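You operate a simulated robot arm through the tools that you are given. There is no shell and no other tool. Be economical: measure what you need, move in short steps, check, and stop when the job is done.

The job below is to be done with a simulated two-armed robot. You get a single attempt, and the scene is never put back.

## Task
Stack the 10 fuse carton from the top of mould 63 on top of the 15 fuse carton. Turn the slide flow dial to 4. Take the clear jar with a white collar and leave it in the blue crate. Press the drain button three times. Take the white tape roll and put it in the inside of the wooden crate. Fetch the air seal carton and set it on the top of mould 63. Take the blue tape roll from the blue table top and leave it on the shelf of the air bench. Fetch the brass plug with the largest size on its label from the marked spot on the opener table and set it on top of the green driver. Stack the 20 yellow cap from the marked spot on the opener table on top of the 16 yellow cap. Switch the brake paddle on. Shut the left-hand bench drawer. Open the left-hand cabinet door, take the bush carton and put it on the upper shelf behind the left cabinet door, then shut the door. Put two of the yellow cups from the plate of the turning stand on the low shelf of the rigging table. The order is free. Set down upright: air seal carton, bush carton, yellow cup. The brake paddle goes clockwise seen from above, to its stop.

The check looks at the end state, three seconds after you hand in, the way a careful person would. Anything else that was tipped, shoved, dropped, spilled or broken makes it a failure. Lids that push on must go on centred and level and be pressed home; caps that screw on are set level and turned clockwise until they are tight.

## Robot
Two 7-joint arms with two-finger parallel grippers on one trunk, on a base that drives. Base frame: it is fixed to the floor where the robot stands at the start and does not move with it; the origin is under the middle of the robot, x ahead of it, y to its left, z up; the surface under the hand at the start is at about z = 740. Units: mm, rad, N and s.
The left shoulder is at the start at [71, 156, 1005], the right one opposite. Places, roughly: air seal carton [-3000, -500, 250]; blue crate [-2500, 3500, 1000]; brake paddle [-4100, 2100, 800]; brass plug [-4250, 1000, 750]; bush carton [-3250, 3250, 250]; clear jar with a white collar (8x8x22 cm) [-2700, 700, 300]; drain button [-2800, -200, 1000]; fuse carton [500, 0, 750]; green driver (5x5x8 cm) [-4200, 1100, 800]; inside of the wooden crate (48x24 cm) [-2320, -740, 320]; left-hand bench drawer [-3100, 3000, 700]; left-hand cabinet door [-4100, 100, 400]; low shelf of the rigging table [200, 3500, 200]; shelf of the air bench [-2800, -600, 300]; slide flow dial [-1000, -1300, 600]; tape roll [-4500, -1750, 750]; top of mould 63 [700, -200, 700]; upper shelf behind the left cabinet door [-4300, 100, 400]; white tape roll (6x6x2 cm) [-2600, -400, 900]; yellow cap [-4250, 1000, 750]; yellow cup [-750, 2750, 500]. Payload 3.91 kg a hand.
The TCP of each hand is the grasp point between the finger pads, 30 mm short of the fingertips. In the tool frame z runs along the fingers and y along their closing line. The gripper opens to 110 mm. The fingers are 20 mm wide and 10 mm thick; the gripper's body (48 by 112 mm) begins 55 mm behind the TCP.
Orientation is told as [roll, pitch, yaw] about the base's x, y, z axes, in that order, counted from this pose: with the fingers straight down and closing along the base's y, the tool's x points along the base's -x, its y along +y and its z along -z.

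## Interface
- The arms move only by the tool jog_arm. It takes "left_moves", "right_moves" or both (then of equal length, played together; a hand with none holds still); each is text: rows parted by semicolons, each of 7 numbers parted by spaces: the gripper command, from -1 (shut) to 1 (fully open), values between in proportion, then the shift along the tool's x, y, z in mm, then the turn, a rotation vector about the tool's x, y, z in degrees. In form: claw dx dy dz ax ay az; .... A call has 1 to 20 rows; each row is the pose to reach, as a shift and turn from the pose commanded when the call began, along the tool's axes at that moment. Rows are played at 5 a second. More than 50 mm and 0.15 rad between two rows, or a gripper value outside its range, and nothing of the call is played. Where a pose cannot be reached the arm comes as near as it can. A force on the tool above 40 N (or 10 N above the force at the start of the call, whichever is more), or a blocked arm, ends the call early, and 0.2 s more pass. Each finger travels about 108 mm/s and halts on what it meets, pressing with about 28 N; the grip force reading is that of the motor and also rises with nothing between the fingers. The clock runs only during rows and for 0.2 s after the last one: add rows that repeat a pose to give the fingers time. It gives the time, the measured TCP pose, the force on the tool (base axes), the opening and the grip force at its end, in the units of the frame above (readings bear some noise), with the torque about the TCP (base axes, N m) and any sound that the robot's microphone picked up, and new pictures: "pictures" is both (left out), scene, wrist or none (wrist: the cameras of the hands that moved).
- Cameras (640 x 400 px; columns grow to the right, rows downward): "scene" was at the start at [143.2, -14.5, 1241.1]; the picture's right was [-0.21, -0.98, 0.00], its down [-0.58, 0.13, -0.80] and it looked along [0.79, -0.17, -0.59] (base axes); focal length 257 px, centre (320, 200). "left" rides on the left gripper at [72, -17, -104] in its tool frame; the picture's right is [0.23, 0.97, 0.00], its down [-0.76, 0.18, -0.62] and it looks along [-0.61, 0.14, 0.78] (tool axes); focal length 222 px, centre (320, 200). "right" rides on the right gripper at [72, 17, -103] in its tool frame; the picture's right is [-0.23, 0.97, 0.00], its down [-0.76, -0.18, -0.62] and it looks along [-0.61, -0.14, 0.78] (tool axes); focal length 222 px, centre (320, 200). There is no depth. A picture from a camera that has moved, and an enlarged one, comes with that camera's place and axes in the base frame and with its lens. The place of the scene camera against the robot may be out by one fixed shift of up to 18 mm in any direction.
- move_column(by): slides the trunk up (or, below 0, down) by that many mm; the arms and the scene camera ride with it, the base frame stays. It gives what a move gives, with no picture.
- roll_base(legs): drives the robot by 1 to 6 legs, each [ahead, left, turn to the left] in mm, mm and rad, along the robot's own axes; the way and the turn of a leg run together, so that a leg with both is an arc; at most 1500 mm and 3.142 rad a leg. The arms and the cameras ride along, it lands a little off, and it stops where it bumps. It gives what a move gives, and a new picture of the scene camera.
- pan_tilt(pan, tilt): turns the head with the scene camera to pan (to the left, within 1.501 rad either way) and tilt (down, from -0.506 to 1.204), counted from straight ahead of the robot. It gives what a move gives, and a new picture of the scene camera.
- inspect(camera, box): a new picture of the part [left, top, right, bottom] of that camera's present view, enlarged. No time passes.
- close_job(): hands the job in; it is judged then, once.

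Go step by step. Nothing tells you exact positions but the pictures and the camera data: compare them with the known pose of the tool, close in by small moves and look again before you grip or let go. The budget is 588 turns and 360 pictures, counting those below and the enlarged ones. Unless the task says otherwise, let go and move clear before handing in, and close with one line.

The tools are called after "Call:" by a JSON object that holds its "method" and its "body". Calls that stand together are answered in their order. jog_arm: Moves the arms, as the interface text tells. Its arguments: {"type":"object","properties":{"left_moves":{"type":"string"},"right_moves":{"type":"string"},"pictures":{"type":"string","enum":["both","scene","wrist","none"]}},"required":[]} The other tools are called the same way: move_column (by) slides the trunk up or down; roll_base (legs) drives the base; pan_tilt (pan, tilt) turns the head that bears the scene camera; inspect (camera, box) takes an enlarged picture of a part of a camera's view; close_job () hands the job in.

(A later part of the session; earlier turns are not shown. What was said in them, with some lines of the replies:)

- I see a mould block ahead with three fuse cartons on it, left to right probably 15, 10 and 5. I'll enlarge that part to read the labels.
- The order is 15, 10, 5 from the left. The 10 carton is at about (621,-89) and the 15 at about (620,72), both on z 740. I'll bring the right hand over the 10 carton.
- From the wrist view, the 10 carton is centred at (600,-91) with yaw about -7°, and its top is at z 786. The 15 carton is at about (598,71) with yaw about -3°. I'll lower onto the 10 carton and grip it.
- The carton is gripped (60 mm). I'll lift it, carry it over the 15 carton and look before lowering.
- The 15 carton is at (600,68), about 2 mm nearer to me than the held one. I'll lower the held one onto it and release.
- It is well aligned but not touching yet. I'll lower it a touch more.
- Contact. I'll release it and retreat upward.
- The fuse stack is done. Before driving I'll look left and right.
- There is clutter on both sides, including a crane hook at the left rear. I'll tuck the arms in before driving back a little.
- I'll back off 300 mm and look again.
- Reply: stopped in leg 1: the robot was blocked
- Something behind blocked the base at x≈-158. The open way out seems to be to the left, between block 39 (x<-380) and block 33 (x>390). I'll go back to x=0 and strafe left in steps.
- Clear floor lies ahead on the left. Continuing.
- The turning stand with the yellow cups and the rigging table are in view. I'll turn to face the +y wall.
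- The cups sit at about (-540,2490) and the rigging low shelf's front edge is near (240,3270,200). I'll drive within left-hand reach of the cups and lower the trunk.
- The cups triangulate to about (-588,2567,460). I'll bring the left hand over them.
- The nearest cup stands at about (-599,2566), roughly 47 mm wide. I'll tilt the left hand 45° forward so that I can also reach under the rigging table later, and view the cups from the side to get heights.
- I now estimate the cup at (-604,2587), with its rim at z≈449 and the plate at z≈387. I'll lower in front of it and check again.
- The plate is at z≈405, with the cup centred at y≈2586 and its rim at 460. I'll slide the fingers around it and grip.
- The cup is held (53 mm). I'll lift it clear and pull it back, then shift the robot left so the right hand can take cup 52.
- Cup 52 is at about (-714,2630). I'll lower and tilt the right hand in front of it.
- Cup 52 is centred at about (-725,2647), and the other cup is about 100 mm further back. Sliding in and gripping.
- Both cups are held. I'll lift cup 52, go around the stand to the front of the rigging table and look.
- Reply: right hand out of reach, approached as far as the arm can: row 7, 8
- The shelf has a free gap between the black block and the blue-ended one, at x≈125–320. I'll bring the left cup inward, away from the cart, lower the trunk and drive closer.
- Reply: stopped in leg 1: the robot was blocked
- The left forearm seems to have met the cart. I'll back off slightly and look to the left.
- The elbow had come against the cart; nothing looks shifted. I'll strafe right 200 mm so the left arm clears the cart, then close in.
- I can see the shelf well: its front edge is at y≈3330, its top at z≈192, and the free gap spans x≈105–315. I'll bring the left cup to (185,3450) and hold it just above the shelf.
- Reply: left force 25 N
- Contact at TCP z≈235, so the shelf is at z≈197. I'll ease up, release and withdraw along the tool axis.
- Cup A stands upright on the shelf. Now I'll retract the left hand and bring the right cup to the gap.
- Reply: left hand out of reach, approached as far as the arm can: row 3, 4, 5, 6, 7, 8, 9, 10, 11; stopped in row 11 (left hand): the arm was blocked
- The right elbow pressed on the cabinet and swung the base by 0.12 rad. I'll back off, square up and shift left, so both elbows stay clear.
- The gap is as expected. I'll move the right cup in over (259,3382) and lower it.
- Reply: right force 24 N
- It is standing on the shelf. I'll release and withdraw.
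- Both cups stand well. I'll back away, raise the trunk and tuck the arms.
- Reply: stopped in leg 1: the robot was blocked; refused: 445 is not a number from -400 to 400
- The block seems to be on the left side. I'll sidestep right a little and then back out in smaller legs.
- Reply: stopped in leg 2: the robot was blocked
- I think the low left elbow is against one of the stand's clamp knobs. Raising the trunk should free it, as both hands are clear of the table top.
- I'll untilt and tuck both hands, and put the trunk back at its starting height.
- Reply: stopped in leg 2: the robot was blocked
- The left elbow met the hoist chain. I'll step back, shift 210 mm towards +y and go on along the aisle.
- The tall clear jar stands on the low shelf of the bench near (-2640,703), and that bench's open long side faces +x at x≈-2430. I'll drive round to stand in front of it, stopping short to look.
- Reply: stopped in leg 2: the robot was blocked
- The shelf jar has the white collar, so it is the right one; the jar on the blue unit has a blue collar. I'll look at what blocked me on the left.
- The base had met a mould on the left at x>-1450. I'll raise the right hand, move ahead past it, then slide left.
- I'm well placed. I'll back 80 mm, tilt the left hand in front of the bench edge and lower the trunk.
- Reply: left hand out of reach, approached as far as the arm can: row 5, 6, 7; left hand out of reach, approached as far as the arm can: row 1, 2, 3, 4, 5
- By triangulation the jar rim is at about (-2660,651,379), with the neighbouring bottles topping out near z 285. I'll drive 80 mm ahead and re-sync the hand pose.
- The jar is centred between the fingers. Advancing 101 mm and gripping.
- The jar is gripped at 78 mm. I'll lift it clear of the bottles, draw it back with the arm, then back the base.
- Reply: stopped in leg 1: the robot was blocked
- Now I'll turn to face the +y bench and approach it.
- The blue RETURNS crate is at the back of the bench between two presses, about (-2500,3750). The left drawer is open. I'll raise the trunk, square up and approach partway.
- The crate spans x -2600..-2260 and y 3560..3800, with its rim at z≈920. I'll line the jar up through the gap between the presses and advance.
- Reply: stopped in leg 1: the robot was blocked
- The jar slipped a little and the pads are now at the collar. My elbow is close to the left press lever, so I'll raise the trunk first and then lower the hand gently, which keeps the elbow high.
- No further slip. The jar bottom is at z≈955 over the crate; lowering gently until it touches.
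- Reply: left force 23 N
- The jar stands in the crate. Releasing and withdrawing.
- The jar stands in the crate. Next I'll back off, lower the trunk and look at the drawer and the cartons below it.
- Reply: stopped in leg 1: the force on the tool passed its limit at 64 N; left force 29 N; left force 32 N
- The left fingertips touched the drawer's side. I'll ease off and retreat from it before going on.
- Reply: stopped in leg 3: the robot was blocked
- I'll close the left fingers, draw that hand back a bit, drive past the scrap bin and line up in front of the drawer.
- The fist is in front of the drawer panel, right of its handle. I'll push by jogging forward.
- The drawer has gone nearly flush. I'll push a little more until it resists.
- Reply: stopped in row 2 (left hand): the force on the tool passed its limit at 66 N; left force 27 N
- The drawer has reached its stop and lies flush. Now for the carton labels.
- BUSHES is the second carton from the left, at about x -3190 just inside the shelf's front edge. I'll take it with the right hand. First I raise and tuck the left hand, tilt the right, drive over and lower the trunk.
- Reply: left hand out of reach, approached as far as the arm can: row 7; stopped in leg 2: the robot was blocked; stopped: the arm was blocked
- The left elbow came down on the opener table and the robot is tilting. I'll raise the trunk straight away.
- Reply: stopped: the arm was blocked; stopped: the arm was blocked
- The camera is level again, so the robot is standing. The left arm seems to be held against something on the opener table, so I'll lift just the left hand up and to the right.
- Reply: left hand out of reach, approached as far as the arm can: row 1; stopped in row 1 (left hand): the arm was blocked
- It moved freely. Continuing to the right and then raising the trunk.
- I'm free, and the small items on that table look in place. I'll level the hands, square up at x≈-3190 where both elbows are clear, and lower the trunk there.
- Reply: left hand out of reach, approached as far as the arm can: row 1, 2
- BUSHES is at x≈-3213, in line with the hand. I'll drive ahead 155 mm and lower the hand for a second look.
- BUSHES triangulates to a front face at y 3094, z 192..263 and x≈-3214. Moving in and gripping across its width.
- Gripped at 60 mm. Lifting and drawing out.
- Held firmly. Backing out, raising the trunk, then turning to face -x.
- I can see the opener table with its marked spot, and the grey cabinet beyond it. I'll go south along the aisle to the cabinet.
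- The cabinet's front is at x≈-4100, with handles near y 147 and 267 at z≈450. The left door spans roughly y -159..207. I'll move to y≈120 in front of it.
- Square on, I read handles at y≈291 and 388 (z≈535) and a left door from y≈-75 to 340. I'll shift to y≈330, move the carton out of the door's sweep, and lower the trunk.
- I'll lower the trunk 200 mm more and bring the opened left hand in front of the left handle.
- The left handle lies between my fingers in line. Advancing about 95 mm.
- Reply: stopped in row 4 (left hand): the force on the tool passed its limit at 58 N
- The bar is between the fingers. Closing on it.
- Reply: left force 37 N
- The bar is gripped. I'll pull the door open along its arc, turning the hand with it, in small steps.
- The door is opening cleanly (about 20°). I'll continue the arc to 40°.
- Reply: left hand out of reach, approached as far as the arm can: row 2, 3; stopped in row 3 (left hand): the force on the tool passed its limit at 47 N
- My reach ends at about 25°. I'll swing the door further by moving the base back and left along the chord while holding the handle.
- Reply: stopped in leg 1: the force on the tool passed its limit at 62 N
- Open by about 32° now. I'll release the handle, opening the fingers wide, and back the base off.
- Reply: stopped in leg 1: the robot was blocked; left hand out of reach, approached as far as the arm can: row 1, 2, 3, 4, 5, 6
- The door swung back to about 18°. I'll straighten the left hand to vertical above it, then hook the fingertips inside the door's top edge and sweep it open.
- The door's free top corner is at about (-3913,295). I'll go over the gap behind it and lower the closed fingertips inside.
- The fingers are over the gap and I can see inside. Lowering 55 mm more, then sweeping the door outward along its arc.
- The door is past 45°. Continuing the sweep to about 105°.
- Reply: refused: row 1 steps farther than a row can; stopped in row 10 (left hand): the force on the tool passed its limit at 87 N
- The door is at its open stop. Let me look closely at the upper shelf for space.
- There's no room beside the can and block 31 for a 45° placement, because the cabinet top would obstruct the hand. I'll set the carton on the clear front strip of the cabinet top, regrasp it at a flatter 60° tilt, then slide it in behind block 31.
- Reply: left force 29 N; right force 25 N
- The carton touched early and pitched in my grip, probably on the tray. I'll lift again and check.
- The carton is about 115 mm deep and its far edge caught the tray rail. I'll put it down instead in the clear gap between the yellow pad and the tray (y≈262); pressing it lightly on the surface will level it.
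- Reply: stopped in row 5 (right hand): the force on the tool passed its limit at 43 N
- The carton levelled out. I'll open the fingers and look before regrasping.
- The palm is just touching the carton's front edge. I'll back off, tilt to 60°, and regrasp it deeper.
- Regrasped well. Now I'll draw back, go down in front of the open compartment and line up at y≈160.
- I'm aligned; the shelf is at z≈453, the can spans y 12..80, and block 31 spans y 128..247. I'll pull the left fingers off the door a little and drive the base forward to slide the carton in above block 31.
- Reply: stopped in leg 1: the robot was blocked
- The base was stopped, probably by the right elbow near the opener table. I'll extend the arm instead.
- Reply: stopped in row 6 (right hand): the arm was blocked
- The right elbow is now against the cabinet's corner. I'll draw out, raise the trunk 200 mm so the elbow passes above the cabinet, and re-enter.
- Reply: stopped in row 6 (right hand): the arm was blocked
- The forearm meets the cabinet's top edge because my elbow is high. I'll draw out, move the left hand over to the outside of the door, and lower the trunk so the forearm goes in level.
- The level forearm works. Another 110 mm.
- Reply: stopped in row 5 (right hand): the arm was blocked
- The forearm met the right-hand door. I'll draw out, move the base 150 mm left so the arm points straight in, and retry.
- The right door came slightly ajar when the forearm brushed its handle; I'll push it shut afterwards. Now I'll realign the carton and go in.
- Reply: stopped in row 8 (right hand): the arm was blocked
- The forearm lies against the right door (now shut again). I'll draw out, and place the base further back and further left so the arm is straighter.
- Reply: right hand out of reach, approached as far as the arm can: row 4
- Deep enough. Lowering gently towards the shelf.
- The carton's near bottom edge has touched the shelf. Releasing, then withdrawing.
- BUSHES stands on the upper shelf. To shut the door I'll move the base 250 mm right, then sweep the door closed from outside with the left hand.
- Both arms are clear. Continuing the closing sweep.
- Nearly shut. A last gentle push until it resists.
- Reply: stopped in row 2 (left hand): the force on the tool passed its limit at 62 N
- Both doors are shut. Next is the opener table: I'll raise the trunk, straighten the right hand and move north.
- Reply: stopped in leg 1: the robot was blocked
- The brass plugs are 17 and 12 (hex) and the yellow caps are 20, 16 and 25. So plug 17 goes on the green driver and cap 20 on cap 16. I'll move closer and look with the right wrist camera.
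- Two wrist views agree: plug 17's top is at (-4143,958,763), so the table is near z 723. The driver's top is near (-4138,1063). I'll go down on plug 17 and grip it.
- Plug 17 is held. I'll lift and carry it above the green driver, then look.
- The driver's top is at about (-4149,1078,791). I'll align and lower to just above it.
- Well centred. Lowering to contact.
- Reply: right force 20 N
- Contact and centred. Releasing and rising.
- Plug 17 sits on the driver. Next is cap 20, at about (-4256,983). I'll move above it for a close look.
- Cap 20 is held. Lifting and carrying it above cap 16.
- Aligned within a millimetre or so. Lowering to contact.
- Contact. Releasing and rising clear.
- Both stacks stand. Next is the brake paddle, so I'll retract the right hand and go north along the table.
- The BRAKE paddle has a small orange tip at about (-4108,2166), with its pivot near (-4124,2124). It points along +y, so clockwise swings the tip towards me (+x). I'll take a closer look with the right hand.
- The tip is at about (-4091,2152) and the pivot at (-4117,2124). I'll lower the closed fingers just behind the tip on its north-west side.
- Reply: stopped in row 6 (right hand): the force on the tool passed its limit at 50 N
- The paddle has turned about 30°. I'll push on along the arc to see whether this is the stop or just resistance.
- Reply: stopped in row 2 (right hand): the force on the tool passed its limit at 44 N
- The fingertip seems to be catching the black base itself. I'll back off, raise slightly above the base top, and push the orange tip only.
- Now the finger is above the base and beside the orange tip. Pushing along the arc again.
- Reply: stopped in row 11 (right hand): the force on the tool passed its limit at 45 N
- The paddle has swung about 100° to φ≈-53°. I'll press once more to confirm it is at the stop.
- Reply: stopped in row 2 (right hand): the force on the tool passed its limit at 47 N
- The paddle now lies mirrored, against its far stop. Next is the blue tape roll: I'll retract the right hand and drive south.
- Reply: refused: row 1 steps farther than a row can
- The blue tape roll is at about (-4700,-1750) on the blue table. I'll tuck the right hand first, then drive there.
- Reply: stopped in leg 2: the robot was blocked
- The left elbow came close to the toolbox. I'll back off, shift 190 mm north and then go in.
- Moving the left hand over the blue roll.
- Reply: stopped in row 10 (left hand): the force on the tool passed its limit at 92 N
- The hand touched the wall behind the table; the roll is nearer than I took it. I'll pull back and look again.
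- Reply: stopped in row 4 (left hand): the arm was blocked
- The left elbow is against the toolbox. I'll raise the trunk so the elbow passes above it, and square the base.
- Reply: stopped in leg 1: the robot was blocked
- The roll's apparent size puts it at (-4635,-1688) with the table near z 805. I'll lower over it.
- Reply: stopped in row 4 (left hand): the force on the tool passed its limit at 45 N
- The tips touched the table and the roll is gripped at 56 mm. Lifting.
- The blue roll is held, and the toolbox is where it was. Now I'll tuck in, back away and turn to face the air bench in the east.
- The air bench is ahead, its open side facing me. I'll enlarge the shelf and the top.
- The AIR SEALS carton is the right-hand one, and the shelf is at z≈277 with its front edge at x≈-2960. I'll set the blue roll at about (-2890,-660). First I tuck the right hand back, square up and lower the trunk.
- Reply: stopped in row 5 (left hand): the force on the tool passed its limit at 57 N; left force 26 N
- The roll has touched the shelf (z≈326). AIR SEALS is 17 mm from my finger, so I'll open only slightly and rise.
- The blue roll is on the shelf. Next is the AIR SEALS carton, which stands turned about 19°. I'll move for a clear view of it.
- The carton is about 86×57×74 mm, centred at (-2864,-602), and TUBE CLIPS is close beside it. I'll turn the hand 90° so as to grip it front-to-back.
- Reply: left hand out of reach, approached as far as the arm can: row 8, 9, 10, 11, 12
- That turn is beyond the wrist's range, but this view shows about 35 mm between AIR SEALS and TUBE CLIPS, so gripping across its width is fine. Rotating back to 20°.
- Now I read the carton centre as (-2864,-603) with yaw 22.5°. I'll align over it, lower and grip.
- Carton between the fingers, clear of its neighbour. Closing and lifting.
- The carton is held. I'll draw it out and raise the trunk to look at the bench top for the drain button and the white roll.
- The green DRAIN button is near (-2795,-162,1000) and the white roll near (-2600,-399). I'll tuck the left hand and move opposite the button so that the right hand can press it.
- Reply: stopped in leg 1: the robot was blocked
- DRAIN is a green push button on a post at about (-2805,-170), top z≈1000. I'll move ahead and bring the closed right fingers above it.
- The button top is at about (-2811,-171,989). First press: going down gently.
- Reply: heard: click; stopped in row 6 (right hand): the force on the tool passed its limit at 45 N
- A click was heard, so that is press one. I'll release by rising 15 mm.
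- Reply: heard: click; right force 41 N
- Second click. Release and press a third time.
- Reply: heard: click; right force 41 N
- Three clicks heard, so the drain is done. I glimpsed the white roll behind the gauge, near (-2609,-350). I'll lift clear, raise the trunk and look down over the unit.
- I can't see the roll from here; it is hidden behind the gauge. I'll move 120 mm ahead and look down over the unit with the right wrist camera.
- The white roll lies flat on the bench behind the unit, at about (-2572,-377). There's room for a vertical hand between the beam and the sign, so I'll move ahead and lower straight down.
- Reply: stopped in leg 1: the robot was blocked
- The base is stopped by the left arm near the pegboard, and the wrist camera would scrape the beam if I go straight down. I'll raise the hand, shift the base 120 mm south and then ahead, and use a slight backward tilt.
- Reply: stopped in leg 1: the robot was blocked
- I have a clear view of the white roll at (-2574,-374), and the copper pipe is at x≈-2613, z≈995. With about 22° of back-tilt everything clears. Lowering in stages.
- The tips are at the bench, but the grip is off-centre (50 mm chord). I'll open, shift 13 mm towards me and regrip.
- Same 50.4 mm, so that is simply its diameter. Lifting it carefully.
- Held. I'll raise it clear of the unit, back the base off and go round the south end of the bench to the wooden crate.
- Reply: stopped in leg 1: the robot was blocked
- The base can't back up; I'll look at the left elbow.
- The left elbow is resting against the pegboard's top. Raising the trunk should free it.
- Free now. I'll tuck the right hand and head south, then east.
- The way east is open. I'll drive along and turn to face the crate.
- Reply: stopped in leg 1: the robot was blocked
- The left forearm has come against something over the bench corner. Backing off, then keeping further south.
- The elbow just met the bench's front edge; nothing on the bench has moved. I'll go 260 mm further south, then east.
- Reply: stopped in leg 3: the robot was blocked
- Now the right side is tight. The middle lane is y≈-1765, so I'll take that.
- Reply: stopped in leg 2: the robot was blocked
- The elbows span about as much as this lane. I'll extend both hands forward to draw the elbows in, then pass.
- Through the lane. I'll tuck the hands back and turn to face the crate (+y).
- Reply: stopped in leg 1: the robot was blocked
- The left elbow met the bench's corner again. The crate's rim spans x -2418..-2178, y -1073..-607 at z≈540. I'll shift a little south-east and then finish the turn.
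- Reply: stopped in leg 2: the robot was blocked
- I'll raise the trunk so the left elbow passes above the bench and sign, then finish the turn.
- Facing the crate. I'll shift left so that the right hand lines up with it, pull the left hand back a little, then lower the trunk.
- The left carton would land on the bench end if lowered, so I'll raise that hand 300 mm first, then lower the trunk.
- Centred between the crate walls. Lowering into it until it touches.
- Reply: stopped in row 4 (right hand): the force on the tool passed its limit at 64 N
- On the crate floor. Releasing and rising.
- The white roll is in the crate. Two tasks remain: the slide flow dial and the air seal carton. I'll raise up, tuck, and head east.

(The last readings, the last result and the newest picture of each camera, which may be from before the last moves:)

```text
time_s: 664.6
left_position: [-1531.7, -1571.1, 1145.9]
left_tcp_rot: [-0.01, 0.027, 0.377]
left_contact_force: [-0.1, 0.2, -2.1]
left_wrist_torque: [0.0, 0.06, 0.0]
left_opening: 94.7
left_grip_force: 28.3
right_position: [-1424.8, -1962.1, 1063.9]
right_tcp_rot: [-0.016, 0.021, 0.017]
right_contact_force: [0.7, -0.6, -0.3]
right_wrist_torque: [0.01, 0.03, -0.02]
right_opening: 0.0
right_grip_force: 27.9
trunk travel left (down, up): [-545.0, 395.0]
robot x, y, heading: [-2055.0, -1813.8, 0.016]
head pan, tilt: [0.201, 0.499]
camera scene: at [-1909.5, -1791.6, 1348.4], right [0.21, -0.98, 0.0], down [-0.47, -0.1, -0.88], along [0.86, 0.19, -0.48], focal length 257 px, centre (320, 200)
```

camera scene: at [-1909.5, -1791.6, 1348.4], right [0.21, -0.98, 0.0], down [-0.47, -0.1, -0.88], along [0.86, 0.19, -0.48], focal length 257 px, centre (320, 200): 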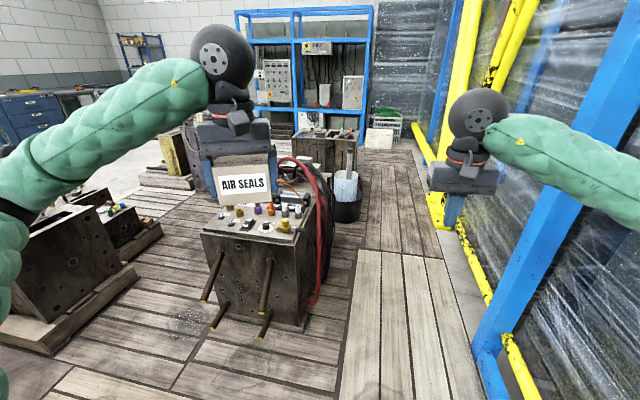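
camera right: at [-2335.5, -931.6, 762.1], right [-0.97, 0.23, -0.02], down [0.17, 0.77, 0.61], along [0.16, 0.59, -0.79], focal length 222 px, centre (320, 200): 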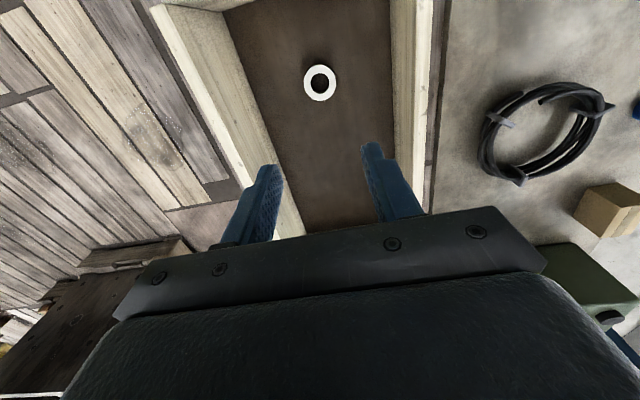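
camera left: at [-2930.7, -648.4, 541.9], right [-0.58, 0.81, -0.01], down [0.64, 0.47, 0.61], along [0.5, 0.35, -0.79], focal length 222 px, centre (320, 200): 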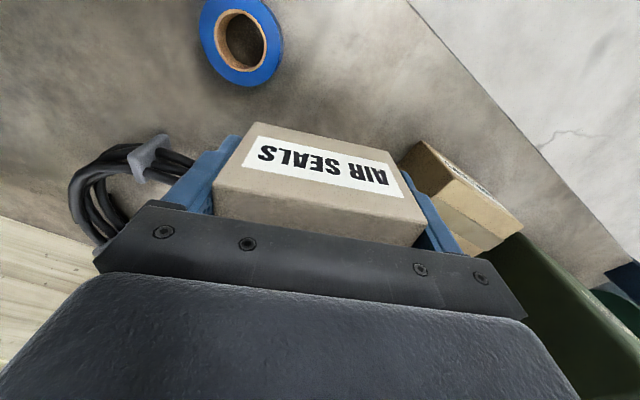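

Call:
{"method": "inspect", "body": {"camera": "scene", "box": [190, 170, 350, 270]}}

```text
4.00 times, centred on (270, 220) of scene
camera zoom: at [-1909.5, -1791.6, 1348.4], right [0.21, -0.98, 0.0], down [-0.47, -0.1, -0.88], along [0.86, 0.19, -0.48], focal length 1029 px, centre (520, 120)
```

zoom: 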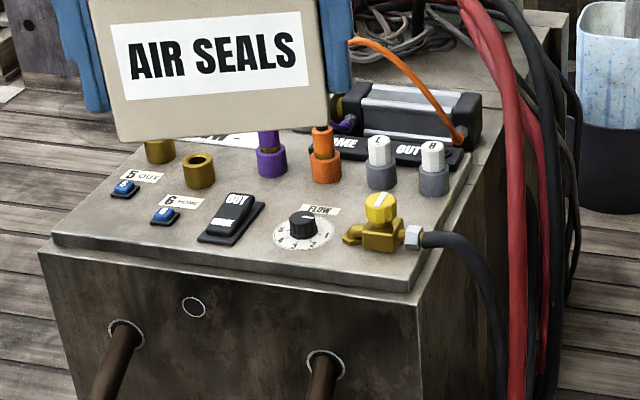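

The FLOW dial is on the block's panel at about (-915,-1290,610). I'll move to bring the right hand over it.

Call:
{"method": "roll_base", "body": {"legs": [[380, 0, -0.016], [0, 760, 0]]}}

Call:
{"method": "pan_tilt", "body": {"pan": -0.2, "tilt": 0.7}}

```text
time_s: 670.8
left_position: [-1175.9, -787.3, 1147.1]
left_tcp_rot: [-0.013, 0.027, 0.39]
left_contact_force: [-0.2, 0.7, -2.2]
left_wrist_torque: [-0.03, 0.02, 0.02]
left_opening: 94.9
left_grip_force: 28.1
right_position: [-1063.6, -1178.8, 1063.4]
right_tcp_rot: [-0.018, 0.021, 0.028]
right_contact_force: [1.3, 0.2, 0.0]
right_wrist_torque: [0.03, -0.02, 0.0]
right_opening: 0.0
right_grip_force: 28.5
trunk travel left (down, up): [-545.0, 395.0]
robot x, y, heading: [-1698.9, -1040.9, 0.03]
head pan, tilt: [0.201, 0.499]
camera scene: at [-1551.0, -1013.0, 1348.4], right [0.23, -0.97, 0.0], down [-0.47, -0.11, -0.88], along [0.85, 0.2, -0.48], focal length 257 px, centre (320, 200)
```

scene: 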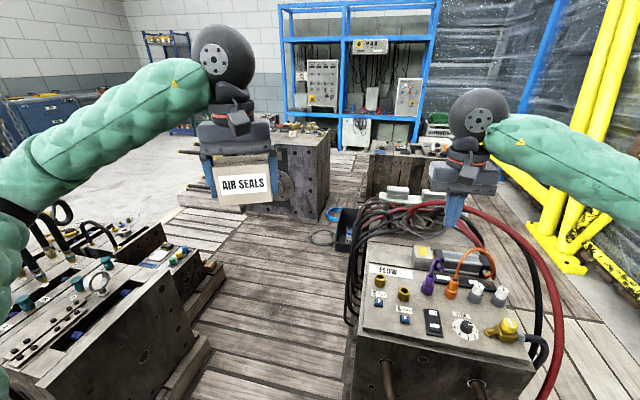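

```text
time_s: 671.6
left_position: [-1174.9, -788.1, 1146.4]
left_tcp_rot: [-0.012, 0.027, 0.392]
left_contact_force: [0.4, -0.5, -1.8]
left_wrist_torque: [0.01, 0.07, 0.01]
left_opening: 94.8
left_grip_force: 27.7
right_position: [-1063.9, -1178.0, 1062.8]
right_tcp_rot: [-0.018, 0.02, 0.029]
right_contact_force: [0.6, 0.4, 0.1]
right_wrist_torque: [0.01, -0.03, 0.02]
right_opening: 0.1
right_grip_force: 28.3
trunk travel left (down, up): [-545.0, 395.0]
robot x, y, heading: [-1697.8, -1038.8, 0.028]
head pan, tilt: [-0.201, 0.7]
camera scene: at [-1556.0, -1048.7, 1330.8], right [-0.17, -0.99, 0.0], down [-0.63, 0.11, -0.76], along [0.75, -0.13, -0.64], focal length 257 px, centre (320, 200)
```

scene: 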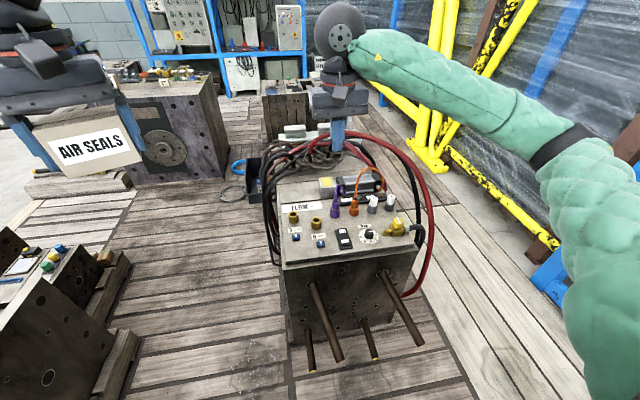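

Call:
{"method": "inspect", "body": {"camera": "scene", "box": [340, 215, 400, 255]}}

Call:
{"method": "inspect", "body": {"camera": "scene", "box": [260, 170, 440, 290]}}

```text
10.00 times, centred on (370, 235) of scene
camera zoom: at [-1556.0, -1048.7, 1330.8], right [-0.17, -0.99, 0.0], down [-0.63, 0.11, -0.76], along [0.75, -0.13, -0.64], focal length 2572 px, centre (-180, -150)
```

zoom: 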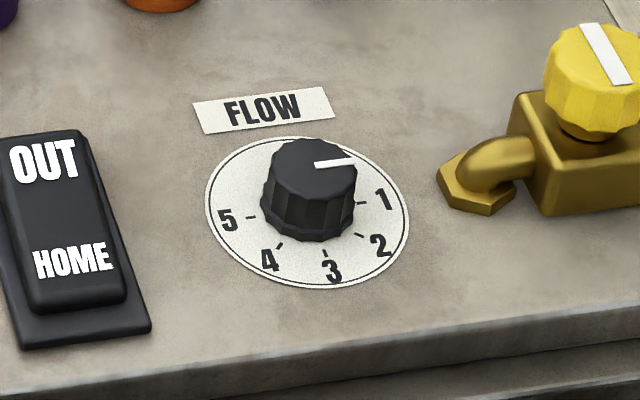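

```text
3.33 times, centred on (350, 230) of scene
camera zoom: at [-1556.0, -1048.7, 1330.8], right [-0.17, -0.99, 0.0], down [-0.63, 0.11, -0.76], along [0.75, -0.13, -0.64], focal length 858 px, centre (220, 100)
```

zoom: 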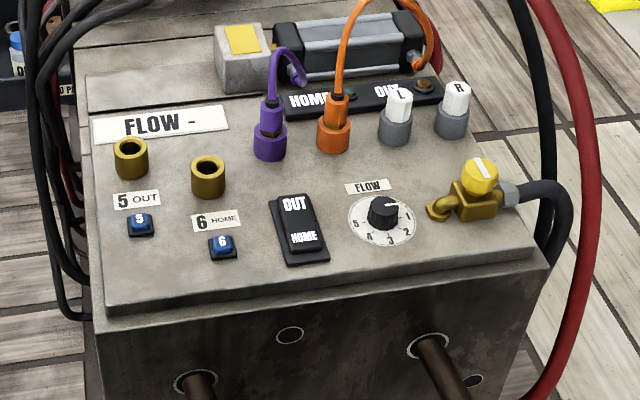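

The pointer stands at 1 and the numbers increase clockwise seen from above, about 46° each. So I need about 135° clockwise to reach 4, in two or three regrips. I'll lower the trunk and bring the right hand over the dial.

Call:
{"method": "move_column", "body": {"by": -250}}

Call:
{"method": "jog_arm", "body": {"right_moves": "-0.2 -20 -38 5 0 0 0; -0.2 -40 -76 10 0 0 0; -0.2 -60 -114 15 0 0 0; -0.2 -82 -150 20 0 0 0; -0.2 -82 -150 20 0 0 0", "pictures": "wrist"}}

```text
time_s: 674.2
left_position: [-1177.3, -787.6, 896.8]
left_tcp_rot: [-0.013, 0.029, 0.392]
left_contact_force: [0.0, 0.5, -2.4]
left_wrist_torque: [-0.01, 0.05, -0.02]
left_opening: 95.0
left_grip_force: 28.2
right_position: [-1063.1, -1177.7, 812.2]
right_tcp_rot: [-0.017, 0.021, 0.029]
right_contact_force: [0.3, -0.1, -0.6]
right_wrist_torque: [0.03, -0.02, 0.0]
right_opening: 0.2
right_grip_force: 28.1
trunk travel left (down, up): [-295.0, 645.0]
robot x, y, heading: [-1698.5, -1038.2, 0.029]
head pan, tilt: [-0.201, 0.7]
```

```text
time_s: 675.4
left_position: [-1175.9, -788.7, 896.3]
left_tcp_rot: [-0.011, 0.029, 0.389]
left_contact_force: [-0.1, 0.4, -2.9]
left_wrist_torque: [-0.03, 0.02, 0.01]
left_opening: 94.8
left_grip_force: 27.5
right_position: [-976.5, -1326.1, 794.3]
right_tcp_rot: [-0.018, 0.02, 0.029]
right_contact_force: [-0.8, -0.4, 0.2]
right_wrist_torque: [-0.03, 0.0, 0.03]
right_opening: 44.0
right_grip_force: 0.0
trunk travel left (down, up): [-295.0, 645.0]
robot x, y, heading: [-1700.7, -1041.3, 0.03]
head pan, tilt: [-0.201, 0.7]
camera right: at [-1046.4, -1309.0, 898.9], right [0.2, 0.98, -0.02], down [0.78, -0.14, 0.61], along [0.6, -0.14, -0.79], focal length 222 px, centre (320, 200)
```

right: 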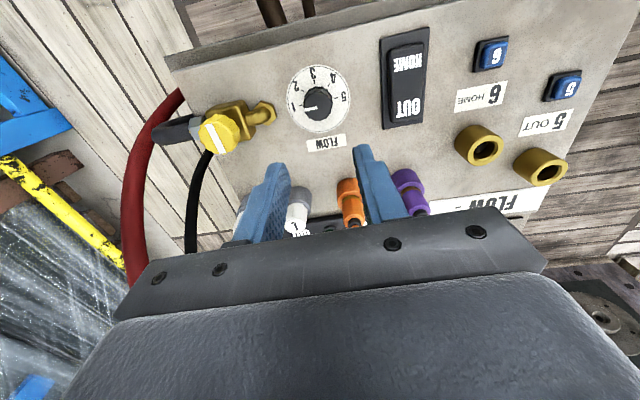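

The knob axis is at about (-976,-1333). I'll turn the hand to yaw +0.7 and lower around the knob.

Call:
{"method": "jog_arm", "body": {"right_moves": "-0.2 0 -2 10 0 0 -8; -0.2 0 -4 20 0 0 -16; -0.2 0 -7 30 0 0 -24; -0.2 0 -7 50 0 0 -32; -0.2 0 -7 70 0 0 -38; -0.2 0 -7 90 0 0 -38; -0.2 0 -7 90 0 0 -38", "pictures": "wrist"}}

```text
time_s: 677.0
left_position: [-1175.2, -788.9, 896.6]
left_tcp_rot: [-0.01, 0.027, 0.391]
left_contact_force: [-0.7, -0.1, -2.1]
left_wrist_torque: [-0.01, 0.02, 0.01]
left_opening: 94.7
left_grip_force: 28.4
right_position: [-979.0, -1335.5, 705.0]
right_tcp_rot: [0.001, 0.026, 0.692]
right_contact_force: [-0.5, -0.3, -0.4]
right_wrist_torque: [0.01, 0.0, 0.0]
right_opening: 44.0
right_grip_force: 0.1
trunk travel left (down, up): [-295.0, 645.0]
robot x, y, heading: [-1695.8, -1040.1, 0.03]
head pan, tilt: [-0.201, 0.7]
camera right: at [-1043.1, -1366.5, 810.0], right [-0.45, 0.89, -0.01], down [0.71, 0.36, 0.6], along [0.54, 0.27, -0.8], focal length 222 px, centre (320, 200)
```

right: 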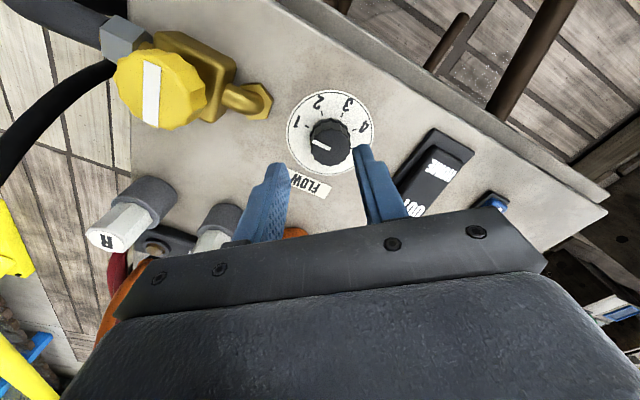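

Call:
{"method": "jog_arm", "body": {"right_moves": "-0.2 -7 4 15 0 0 0; -0.2 -7 4 30 0 0 0; -0.2 -7 4 40 0 0 0; -0.2 -7 4 40 0 0 0", "pictures": "none"}}

Call:
{"method": "inspect", "body": {"camera": "right", "box": [220, 80, 440, 220]}}

```text
time_s: 678.0
left_position: [-1176.0, -788.7, 895.1]
left_tcp_rot: [-0.011, 0.028, 0.392]
left_contact_force: [0.0, 0.1, -2.3]
left_wrist_torque: [-0.03, 0.05, 0.01]
left_opening: 94.7
left_grip_force: 28.0
right_position: [-976.7, -1330.1, 665.2]
right_tcp_rot: [-0.001, 0.027, 0.693]
right_contact_force: [0.9, 0.0, -0.1]
right_wrist_torque: [0.02, 0.02, 0.01]
right_opening: 44.0
right_grip_force: 0.2
trunk travel left (down, up): [-295.0, 645.0]
robot x, y, heading: [-1697.9, -1041.6, 0.027]
head pan, tilt: [-0.201, 0.7]
no pictures are left
```

```text
refused: no pictures are left
```

No pictures are left, so I finish by numbers. Knob axis is about (-976,-1328); I'll lower with force watch, then close.

Call:
{"method": "jog_arm", "body": {"right_moves": "-0.2 -1 1 10 0 0 0; -0.2 -1 1 18 0 0 0; -0.2 -1 1 24 0 0 0; -0.2 -1 1 28 0 0 0; -0.2 -1 1 28 0 0 0", "pictures": "none"}}

```text
time_s: 678.5
left_position: [-1176.1, -788.2, 895.7]
left_tcp_rot: [-0.013, 0.028, 0.388]
left_contact_force: [1.4, -1.0, -1.8]
left_wrist_torque: [0.0, 0.0, 0.02]
left_opening: 95.0
left_grip_force: 28.2
right_position: [-976.7, -1329.1, 660.7]
right_tcp_rot: [-0.005, 0.012, 0.69]
right_contact_force: [-6.8, -3.2, 22.8]
right_wrist_torque: [0.51, 0.4, 0.47]
right_opening: 44.9
right_grip_force: 1.0
trunk travel left (down, up): [-295.0, 645.0]
robot x, y, heading: [-1699.7, -1040.3, 0.026]
head pan, tilt: [-0.201, 0.7]
stopped in row 2 (right hand): the force on the tool passed its limit at 48 N (the readings are from after the stop); the commanded pose is now the measured one
no pictures are left
```

The contact height (tips at z≈631) agrees with triangulating my two wrist views: panel at z 631, knob top at z 653, axis at (-985.5,-1330). I'll raise 4 mm, centre on that, and close.

Call:
{"method": "jog_arm", "body": {"right_moves": "0 0 0 -5 0 0 0; 0 0 0 -30 0 0 0; 0 7 5 -30 0 0 0; 0 7 5 -30 0 0 0; 0 7 5 -10 0 0 0; 0 7 5 -4 0 0 0; 0 7 5 -4 0 0 0", "pictures": "none"}}

Call:
{"method": "jog_arm", "body": {"right_moves": "-1 0 0 0 0 0 0; -1 0 0 0 0 0 0; -1 0 0 0 0 0 0", "pictures": "none"}}

```text
time_s: 680.1
left_position: [-1175.3, -788.3, 895.9]
left_tcp_rot: [-0.012, 0.029, 0.388]
left_contact_force: [-0.3, -0.2, -2.1]
left_wrist_torque: [0.01, 0.03, -0.03]
left_opening: 94.8
left_grip_force: 28.0
right_position: [-984.9, -1329.6, 662.9]
right_tcp_rot: [-0.003, 0.018, 0.692]
right_contact_force: [-0.2, -0.8, 0.2]
right_wrist_torque: [-0.01, 0.0, 0.01]
right_opening: 54.8
right_grip_force: 0.0
trunk travel left (down, up): [-295.0, 645.0]
robot x, y, heading: [-1695.7, -1041.8, 0.025]
head pan, tilt: [-0.201, 0.7]
no pictures are left
```

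```text
time_s: 680.9
left_position: [-1175.2, -788.7, 895.8]
left_tcp_rot: [-0.011, 0.029, 0.39]
left_contact_force: [-1.1, 0.2, -2.7]
left_wrist_torque: [-0.02, 0.06, -0.01]
left_opening: 94.6
left_grip_force: 28.1
right_position: [-985.5, -1330.1, 662.7]
right_tcp_rot: [-0.003, 0.017, 0.691]
right_contact_force: [-6.3, 2.7, -1.5]
right_wrist_torque: [0.23, 0.04, 0.02]
right_opening: 31.6
right_grip_force: 45.4
trunk travel left (down, up): [-295.0, 645.0]
robot x, y, heading: [-1694.9, -1038.1, 0.023]
head pan, tilt: [-0.201, 0.7]
no pictures are left
```

I have the knob at 31.6 mm. Turning 70° clockwise (yaw 0.69 to -0.53).

Call:
{"method": "jog_arm", "body": {"right_moves": "-1 0 0 0 0 0 7; -1 0 0 0 0 0 14; -1 0 0 0 0 0 21; -1 0 0 0 0 0 28; -1 0 0 0 0 0 35; -1 0 0 0 0 0 42; -1 0 0 0 0 0 49; -1 0 0 0 0 0 56; -1 0 0 0 0 0 63; -1 0 0 0 0 0 70; -1 0 0 0 0 0 70", "pictures": "none"}}

```text
time_s: 683.3
left_position: [-1176.4, -788.5, 895.2]
left_tcp_rot: [-0.013, 0.028, 0.391]
left_contact_force: [0.4, 0.0, -1.5]
left_wrist_torque: [-0.04, 0.06, -0.04]
left_opening: 94.9
left_grip_force: 28.2
right_position: [-984.7, -1329.2, 662.1]
right_tcp_rot: [-0.018, 0.003, -0.533]
right_contact_force: [-5.5, -0.2, 1.5]
right_wrist_torque: [0.38, 0.46, 0.01]
right_opening: 31.6
right_grip_force: 45.5
trunk travel left (down, up): [-295.0, 645.0]
robot x, y, heading: [-1698.9, -1042.2, 0.028]
head pan, tilt: [-0.201, 0.7]
no pictures are left
```

Now I'll release, rise, turn back 65.5°, regrip and turn the remainder.

Call:
{"method": "jog_arm", "body": {"right_moves": "-0.2 0 0 0 0 0 0; -0.1 0 0 0 0 0 0; -0.1 0 0 -15 0 0 0; -0.1 0 0 -32 0 0 0; -0.1 0 0 -32 0 0 -8; -0.1 0 0 -32 0 0 -16; -0.1 0 0 -32 0 0 -24; -0.1 0 0 -32 0 0 -32; -0.1 0 0 -32 0 0 -40; -0.1 0 0 -32 0 0 -48; -0.1 0 0 -32 0 0 -56; -0.1 0 0 -32 0 0 -62; -0.1 0 0 -32 0 0 -65.5; -0.1 0 0 -32 0 0 -65.5", "pictures": "none"}}

```text
time_s: 686.3
left_position: [-1175.3, -789.2, 897.2]
left_tcp_rot: [-0.011, 0.03, 0.389]
left_contact_force: [0.5, -0.3, -1.2]
left_wrist_torque: [0.01, 0.05, 0.03]
left_opening: 94.6
left_grip_force: 27.4
right_position: [-984.4, -1328.9, 695.1]
right_tcp_rot: [-0.006, 0.018, 0.613]
right_contact_force: [-0.5, -0.5, 1.0]
right_wrist_torque: [-0.01, 0.0, 0.03]
right_opening: 49.6
right_grip_force: 0.0
trunk travel left (down, up): [-295.0, 645.0]
robot x, y, heading: [-1698.9, -1040.2, 0.027]
head pan, tilt: [-0.201, 0.7]
no pictures are left
```

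Call:
{"method": "jog_arm", "body": {"right_moves": "-0.1 -0.5 -0.5 15 0 0 0; -0.1 -0.5 -0.5 28 0 0 0; -0.1 -0.5 -0.5 32 0 0 0; -1 -0.5 -0.5 32 0 0 0; -1 -0.5 -0.5 32 0 0 0; -1 -0.5 -0.5 32 0 0 0", "pictures": "none"}}

Call:
{"method": "jog_arm", "body": {"right_moves": "-1 0 0 0 0 0 7; -1 0 0 0 0 0 14; -1 0 0 0 0 0 21; -1 0 0 0 0 0 28; -1 0 0 0 0 0 35; -1 0 0 0 0 0 42; -1 0 0 0 0 0 49; -1 0 0 0 0 0 56; -1 0 0 0 0 0 62; -1 0 0 0 0 0 65.5; -1 0 0 0 0 0 65.5", "pictures": "none"}}

```text
time_s: 687.7
left_position: [-1176.1, -787.9, 895.8]
left_tcp_rot: [-0.011, 0.027, 0.392]
left_contact_force: [0.8, 0.5, -1.3]
left_wrist_torque: [0.01, 0.02, 0.0]
left_opening: 95.2
left_grip_force: 27.6
right_position: [-985.1, -1329.0, 663.0]
right_tcp_rot: [-0.005, 0.017, 0.613]
right_contact_force: [-6.3, 6.2, -1.6]
right_wrist_torque: [0.44, -0.22, 0.0]
right_opening: 31.9
right_grip_force: 45.0
trunk travel left (down, up): [-295.0, 645.0]
robot x, y, heading: [-1698.5, -1043.5, 0.029]
head pan, tilt: [-0.201, 0.7]
no pictures are left
```

```text
time_s: 690.1
left_position: [-1176.6, -788.9, 896.9]
left_tcp_rot: [-0.012, 0.028, 0.389]
left_contact_force: [-0.9, 0.0, -2.1]
left_wrist_torque: [-0.01, 0.04, 0.01]
left_opening: 94.9
left_grip_force: 27.9
right_position: [-984.6, -1328.4, 663.1]
right_tcp_rot: [-0.018, 0.002, -0.532]
right_contact_force: [-27.5, 8.0, -6.3]
right_wrist_torque: [0.46, 1.01, -0.03]
right_opening: 31.3
right_grip_force: 44.8
trunk travel left (down, up): [-295.0, 645.0]
robot x, y, heading: [-1699.1, -1039.0, 0.034]
head pan, tilt: [-0.201, 0.7]
no pictures are left
```

In plan the numerals sit exactly 45° apart (1 at -y, 3 at -x, 5 at +y), so 135.7° puts the pointer on 4. Releasing and rising clear.

Call:
{"method": "jog_arm", "body": {"right_moves": "-0.3 0 0 0 0 0 0; -0.1 0 0 0 0 0 0; -0.1 0 0 0 0 0 0; -0.1 0 0 -20 0 0 0; -0.1 0 0 -60 0 0 0; -1 0 0 -105 0 0 -6; -1 0 0 -150 0 0 -14; -1 0 0 -195 0 0 -22; -1 0 0 -240 0 0 -30; -1 0 0 -280 0 0 -32; -1 0 0 -280 0 0 -32", "pictures": "none"}}

```text
time_s: 692.5
left_position: [-1175.1, -789.3, 896.5]
left_tcp_rot: [-0.01, 0.028, 0.389]
left_contact_force: [-0.3, 0.2, -1.8]
left_wrist_torque: [-0.02, 0.03, -0.01]
left_opening: 94.9
left_grip_force: 28.5
right_position: [-980.7, -1327.1, 941.3]
right_tcp_rot: [-0.015, 0.014, 0.028]
right_contact_force: [-0.2, 0.6, 0.6]
right_wrist_torque: [-0.01, -0.02, 0.01]
right_opening: 0.0
right_grip_force: 28.1
trunk travel left (down, up): [-295.0, 645.0]
robot x, y, heading: [-1695.3, -1038.8, 0.028]
head pan, tilt: [-0.201, 0.7]
no pictures are left
```

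The dial is done. For the last task I know mould 63's top (z 740) and that the old 10-fuse spot (600,-91) is flat and free. I'll raise the trunk, tuck the right hand and drive east along the lane.

Call:
{"method": "move_column", "body": {"by": 380}}

Call:
{"method": "jog_arm", "body": {"right_moves": "-1 40 0 0 0 0 0; -1 80 0 0 0 0 0; -1 120 0 0 0 0 0; -1 160 0 0 0 0 0; -1 190 0 0 0 0 0", "pictures": "none"}}

Call:
{"method": "roll_base", "body": {"legs": [[0, 390, -0.028]]}}

```text
time_s: 696.2
left_position: [-1175.2, -789.3, 1275.9]
left_tcp_rot: [-0.01, 0.027, 0.391]
left_contact_force: [-0.4, -0.2, -2.4]
left_wrist_torque: [-0.01, 0.06, 0.01]
left_opening: 94.7
left_grip_force: 27.8
right_position: [-980.5, -1326.1, 1321.3]
right_tcp_rot: [-0.014, 0.013, 0.027]
right_contact_force: [-0.3, -0.2, 0.1]
right_wrist_torque: [0.0, 0.01, -0.03]
right_opening: 0.0
right_grip_force: 27.9
trunk travel left (down, up): [-675.0, 265.0]
robot x, y, heading: [-1697.4, -1041.6, 0.028]
head pan, tilt: [-0.201, 0.7]
```

```text
time_s: 697.4
left_position: [-1176.4, -788.8, 1277.3]
left_tcp_rot: [-0.01, 0.028, 0.391]
left_contact_force: [-0.8, 0.1, -1.0]
left_wrist_torque: [-0.01, 0.04, 0.05]
left_opening: 94.7
left_grip_force: 28.0
right_position: [-1173.8, -1329.9, 1325.0]
right_tcp_rot: [-0.013, 0.012, 0.028]
right_contact_force: [-0.4, 0.6, -0.5]
right_wrist_torque: [0.0, -0.02, -0.03]
right_opening: 0.1
right_grip_force: 27.7
trunk travel left (down, up): [-675.0, 265.0]
robot x, y, heading: [-1701.8, -1040.4, 0.022]
head pan, tilt: [-0.201, 0.7]
no pictures are left
```

```text
time_s: 699.8
left_position: [-1176.6, -405.9, 1276.5]
left_tcp_rot: [-0.013, 0.028, 0.367]
left_contact_force: [0.9, 0.7, -2.1]
left_wrist_torque: [-0.04, 0.03, -0.01]
left_opening: 94.8
left_grip_force: 28.3
right_position: [-1186.0, -947.5, 1323.5]
right_tcp_rot: [-0.015, 0.012, 0.004]
right_contact_force: [0.3, 0.0, -0.5]
right_wrist_torque: [-0.03, 0.0, -0.04]
right_opening: 0.0
right_grip_force: 28.1
trunk travel left (down, up): [-675.0, 265.0]
robot x, y, heading: [-1704.4, -646.4, 0.006]
head pan, tilt: [-0.201, 0.7]
```

At y≈-646. Now east in moderate legs.

Call:
{"method": "roll_base", "body": {"legs": [[500, 0, -0.006]]}}

Call:
{"method": "roll_base", "body": {"legs": [[500, 0, 0]]}}

```text
time_s: 702.8
left_position: [-672.8, -413.0, 1275.0]
left_tcp_rot: [-0.01, 0.027, 0.354]
left_contact_force: [-0.6, 0.3, -2.4]
left_wrist_torque: [0.0, 0.08, 0.01]
left_opening: 94.8
left_grip_force: 27.6
right_position: [-689.8, -955.2, 1324.5]
right_tcp_rot: [-0.014, 0.012, -0.007]
right_contact_force: [-1.0, 0.4, 0.4]
right_wrist_torque: [0.01, 0.0, -0.01]
right_opening: 0.0
right_grip_force: 28.0
trunk travel left (down, up): [-675.0, 265.0]
robot x, y, heading: [-1201.7, -642.7, -0.012]
head pan, tilt: [-0.201, 0.7]
```

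```text
time_s: 705.7
left_position: [-170.1, -418.1, 1276.1]
left_tcp_rot: [-0.011, 0.029, 0.354]
left_contact_force: [0.0, -0.6, -2.1]
left_wrist_torque: [-0.01, 0.01, -0.04]
left_opening: 94.9
left_grip_force: 28.0
right_position: [-187.6, -960.3, 1323.9]
right_tcp_rot: [-0.015, 0.012, -0.008]
right_contact_force: [0.4, 0.1, 0.4]
right_wrist_torque: [0.0, -0.01, -0.03]
right_opening: 0.0
right_grip_force: 28.2
trunk travel left (down, up): [-675.0, 265.0]
robot x, y, heading: [-702.7, -652.5, -0.009]
head pan, tilt: [-0.201, 0.7]
```

Call:
{"method": "roll_base", "body": {"legs": [[430, 0, 0.009]]}}

```text
time_s: 708.4
left_position: [261.5, -414.8, 1275.6]
left_tcp_rot: [-0.01, 0.027, 0.361]
left_contact_force: [0.2, 0.5, -2.2]
left_wrist_torque: [0.0, 0.05, -0.02]
left_opening: 94.8
left_grip_force: 27.9
right_position: [249.3, -956.7, 1323.7]
right_tcp_rot: [-0.014, 0.012, 0.002]
right_contact_force: [-0.1, -0.4, 0.2]
right_wrist_torque: [-0.04, 0.02, 0.01]
right_opening: 0.0
right_grip_force: 28.3
trunk travel left (down, up): [-675.0, 265.0]
robot x, y, heading: [-267.5, -649.1, -0.001]
head pan, tilt: [-0.201, 0.7]
```

Call:
{"method": "roll_base", "body": {"legs": [[120, 150, 0], [90, 250, 0]]}}

```text
time_s: 710.5
left_position: [391.2, -234.6, 1275.9]
left_tcp_rot: [-0.014, 0.028, 0.36]
left_contact_force: [0.7, 0.2, -3.4]
left_wrist_torque: [-0.05, 0.06, -0.02]
left_opening: 94.9
left_grip_force: 28.2
right_position: [378.9, -778.8, 1324.2]
right_tcp_rot: [-0.015, 0.012, -0.005]
right_contact_force: [0.5, 1.0, 0.4]
right_wrist_torque: [-0.06, 0.05, 0.0]
right_opening: 0.2
right_grip_force: 27.7
trunk travel left (down, up): [-675.0, 265.0]
robot x, y, heading: [-137.2, -471.8, -0.005]
head pan, tilt: [-0.201, 0.7]
stopped in leg 2: the robot was blocked; the commanded pose is now the measured one
```

The base is stopped at (-137,-472), but the free spot (585,-100) is within the left hand's reach from here. I'll lower the trunk to its starting height and move the carton above the spot.

Call:
{"method": "move_column", "body": {"by": -225}}

Call:
{"method": "jog_arm", "body": {"left_moves": "-1 -38 10 0 0 0 0; -1 -76 19 0 0 0 0; -1 -114 29 0 0 0 0; -1 -152 38 0 0 0 0; -1 -190 48 0 0 0 0; -1 -229 58 0 0 0 0; -1 -229 58 0 0 0 0", "pictures": "none"}}

```text
time_s: 712.8
left_position: [390.3, -238.7, 1052.3]
left_tcp_rot: [-0.013, 0.026, 0.359]
left_contact_force: [0.5, 0.3, -1.3]
left_wrist_torque: [0.0, 0.02, 0.0]
left_opening: 94.6
left_grip_force: 28.0
right_position: [375.6, -781.0, 1097.9]
right_tcp_rot: [-0.014, 0.009, -0.005]
right_contact_force: [0.0, -0.3, -0.2]
right_wrist_torque: [0.0, -0.02, -0.02]
right_opening: 0.2
right_grip_force: 27.7
trunk travel left (down, up): [-450.0, 490.0]
robot x, y, heading: [-136.7, -473.8, -0.005]
head pan, tilt: [-0.201, 0.7]
```

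```text
time_s: 714.4
left_position: [584.2, -104.2, 1043.6]
left_tcp_rot: [-0.011, 0.026, 0.357]
left_contact_force: [0.0, 0.1, -2.1]
left_wrist_torque: [-0.03, 0.01, 0.03]
left_opening: 94.9
left_grip_force: 28.5
right_position: [376.7, -781.0, 1098.6]
right_tcp_rot: [-0.014, 0.01, -0.004]
right_contact_force: [0.0, 0.0, -0.2]
right_wrist_torque: [0.0, 0.0, 0.01]
right_opening: 0.0
right_grip_force: 28.3
trunk travel left (down, up): [-450.0, 490.0]
robot x, y, heading: [-137.4, -474.0, -0.003]
head pan, tilt: [-0.201, 0.7]
no pictures are left
```

Lowering to just above the surface, then in small steps to contact.

Call:
{"method": "jog_arm", "body": {"left_moves": "-1 0 0 40 0 -0.6 0; -1 0 0 80 0 -0.6 0; -1 0 0 120 0 -0.6 0; -1 0 0 160 0 -0.6 0; -1 0 0 200 0 -0.6 0; -1 0 0 230 0 -0.6 0; -1 0 0 244 0 -0.6 0; -1 0 0 244 0 -0.6 0", "pictures": "none"}}

Call:
{"method": "jog_arm", "body": {"left_moves": "-1 0 0 4 0 0 0; -1 0 0 8 0 0 0; -1 0 0 11 0 0 0; -1 0 0 14 0 0 0; -1 0 0 14 0 0 0", "pictures": "none"}}

```text
time_s: 716.2
left_position: [580.9, -108.0, 801.2]
left_tcp_rot: [-0.013, 0.014, 0.356]
left_contact_force: [-0.7, -0.3, -1.5]
left_wrist_torque: [-0.02, 0.06, 0.0]
left_opening: 94.9
left_grip_force: 27.9
right_position: [376.8, -779.7, 1099.0]
right_tcp_rot: [-0.013, 0.011, -0.006]
right_contact_force: [0.1, 0.8, 0.8]
right_wrist_torque: [-0.01, -0.02, 0.04]
right_opening: 0.1
right_grip_force: 27.9
trunk travel left (down, up): [-450.0, 490.0]
robot x, y, heading: [-137.6, -474.3, 0.0]
head pan, tilt: [-0.201, 0.7]
no pictures are left
```

```text
time_s: 717.4
left_position: [579.0, -107.8, 787.6]
left_tcp_rot: [-0.012, 0.015, 0.358]
left_contact_force: [-0.5, -0.5, -1.6]
left_wrist_torque: [-0.02, 0.04, 0.03]
left_opening: 94.8
left_grip_force: 27.9
right_position: [376.5, -780.8, 1098.6]
right_tcp_rot: [-0.013, 0.01, -0.005]
right_contact_force: [0.0, 0.1, 0.3]
right_wrist_torque: [-0.03, 0.0, 0.01]
right_opening: 0.0
right_grip_force: 28.0
trunk travel left (down, up): [-450.0, 490.0]
robot x, y, heading: [-136.0, -471.6, -0.002]
head pan, tilt: [-0.201, 0.7]
no pictures are left
```

Call:
{"method": "jog_arm", "body": {"left_moves": "-1 0 0 2 0 0 0; -1 0 0 4 0 0 0; -1 0 0 6 0 0 0; -1 0 0 8 0 0 0; -1 0 0 8 0 0 0", "pictures": "none"}}

```text
time_s: 718.6
left_position: [577.7, -111.0, 781.6]
left_tcp_rot: [-0.012, 0.015, 0.361]
left_contact_force: [6.0, 2.0, 26.4]
left_wrist_torque: [1.25, 0.41, -0.3]
left_opening: 95.1
left_grip_force: 28.0
right_position: [375.5, -780.5, 1100.4]
right_tcp_rot: [-0.012, 0.01, -0.004]
right_contact_force: [-0.5, -0.2, -0.7]
right_wrist_torque: [-0.01, 0.03, 0.03]
right_opening: 0.1
right_grip_force: 28.3
trunk travel left (down, up): [-450.0, 490.0]
robot x, y, heading: [-138.1, -475.0, -0.005]
head pan, tilt: [-0.201, 0.7]
no pictures are left
```

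Contact at z 781.6, exactly as predicted for the 740 surface. Releasing and rising straight up.

Call:
{"method": "jog_arm", "body": {"left_moves": "-1 0 0 -1.5 0 0 0; 0.9 0 0 -1.5 0 0 0; 1 0 0 -1.5 0 0 0; 1 0 0 -1.5 0 0 0; 1 0 0 -1.5 0 0 0; 1 0 0 -20 0 0 0; 1 0 0 -55 0 0 0; 1 0 0 -95 0 0 0; 1 0 0 -140 0 0 0; 1 0 0 -185 0 0 0; 1 0 0 -230 0 0 0", "pictures": "none"}}

```text
time_s: 721.0
left_position: [580.4, -102.9, 1011.9]
left_tcp_rot: [-0.011, 0.017, 0.36]
left_contact_force: [1.7, -0.5, -0.3]
left_wrist_torque: [0.01, 0.01, -0.02]
left_opening: 110.0
left_grip_force: 0.1
right_position: [376.8, -781.7, 1100.0]
right_tcp_rot: [-0.012, 0.01, -0.004]
right_contact_force: [-0.7, -0.1, 0.3]
right_wrist_torque: [0.01, 0.01, -0.01]
right_opening: 0.0
right_grip_force: 27.8
trunk travel left (down, up): [-450.0, 490.0]
robot x, y, heading: [-138.5, -474.5, -0.007]
head pan, tilt: [-0.201, 0.7]
no pictures are left
```

The weight is off the hand, so the carton stands on mould 63. I'll draw the hand back and hand the job in.

Call:
{"method": "jog_arm", "body": {"left_moves": "1 40 0 -10 0 0 0; 1 80 0 -20 0 0 0; 1 120 0 -30 0 0 0; 1 150 0 -40 0 0 0", "pictures": "none"}}

Call:
{"method": "close_job", "body": {}}

```text
time_s: 722.0
left_position: [440.1, -156.3, 1052.5]
left_tcp_rot: [-0.011, 0.015, 0.359]
left_contact_force: [0.7, 0.3, -0.5]
left_wrist_torque: [0.0, 0.0, 0.04]
left_opening: 109.8
left_grip_force: 0.0
right_position: [376.8, -780.8, 1098.8]
right_tcp_rot: [-0.013, 0.011, -0.005]
right_contact_force: [1.0, -0.1, -0.3]
right_wrist_torque: [0.0, -0.01, 0.02]
right_opening: 0.0
right_grip_force: 28.4
trunk travel left (down, up): [-450.0, 490.0]
robot x, y, heading: [-134.6, -475.4, -0.008]
head pan, tilt: [-0.201, 0.7]
no pictures are left
```

```text
The job is handed in.
```

I carried out all thirteen tasks and handed the job in. The slide flow dial and the air seal carton were finished by position and force readings alone, because the picture budget ran out. My arms or base also bumped furniture and fixtures several times on the way; I saw nothing displaced, but did not recheck every spot.
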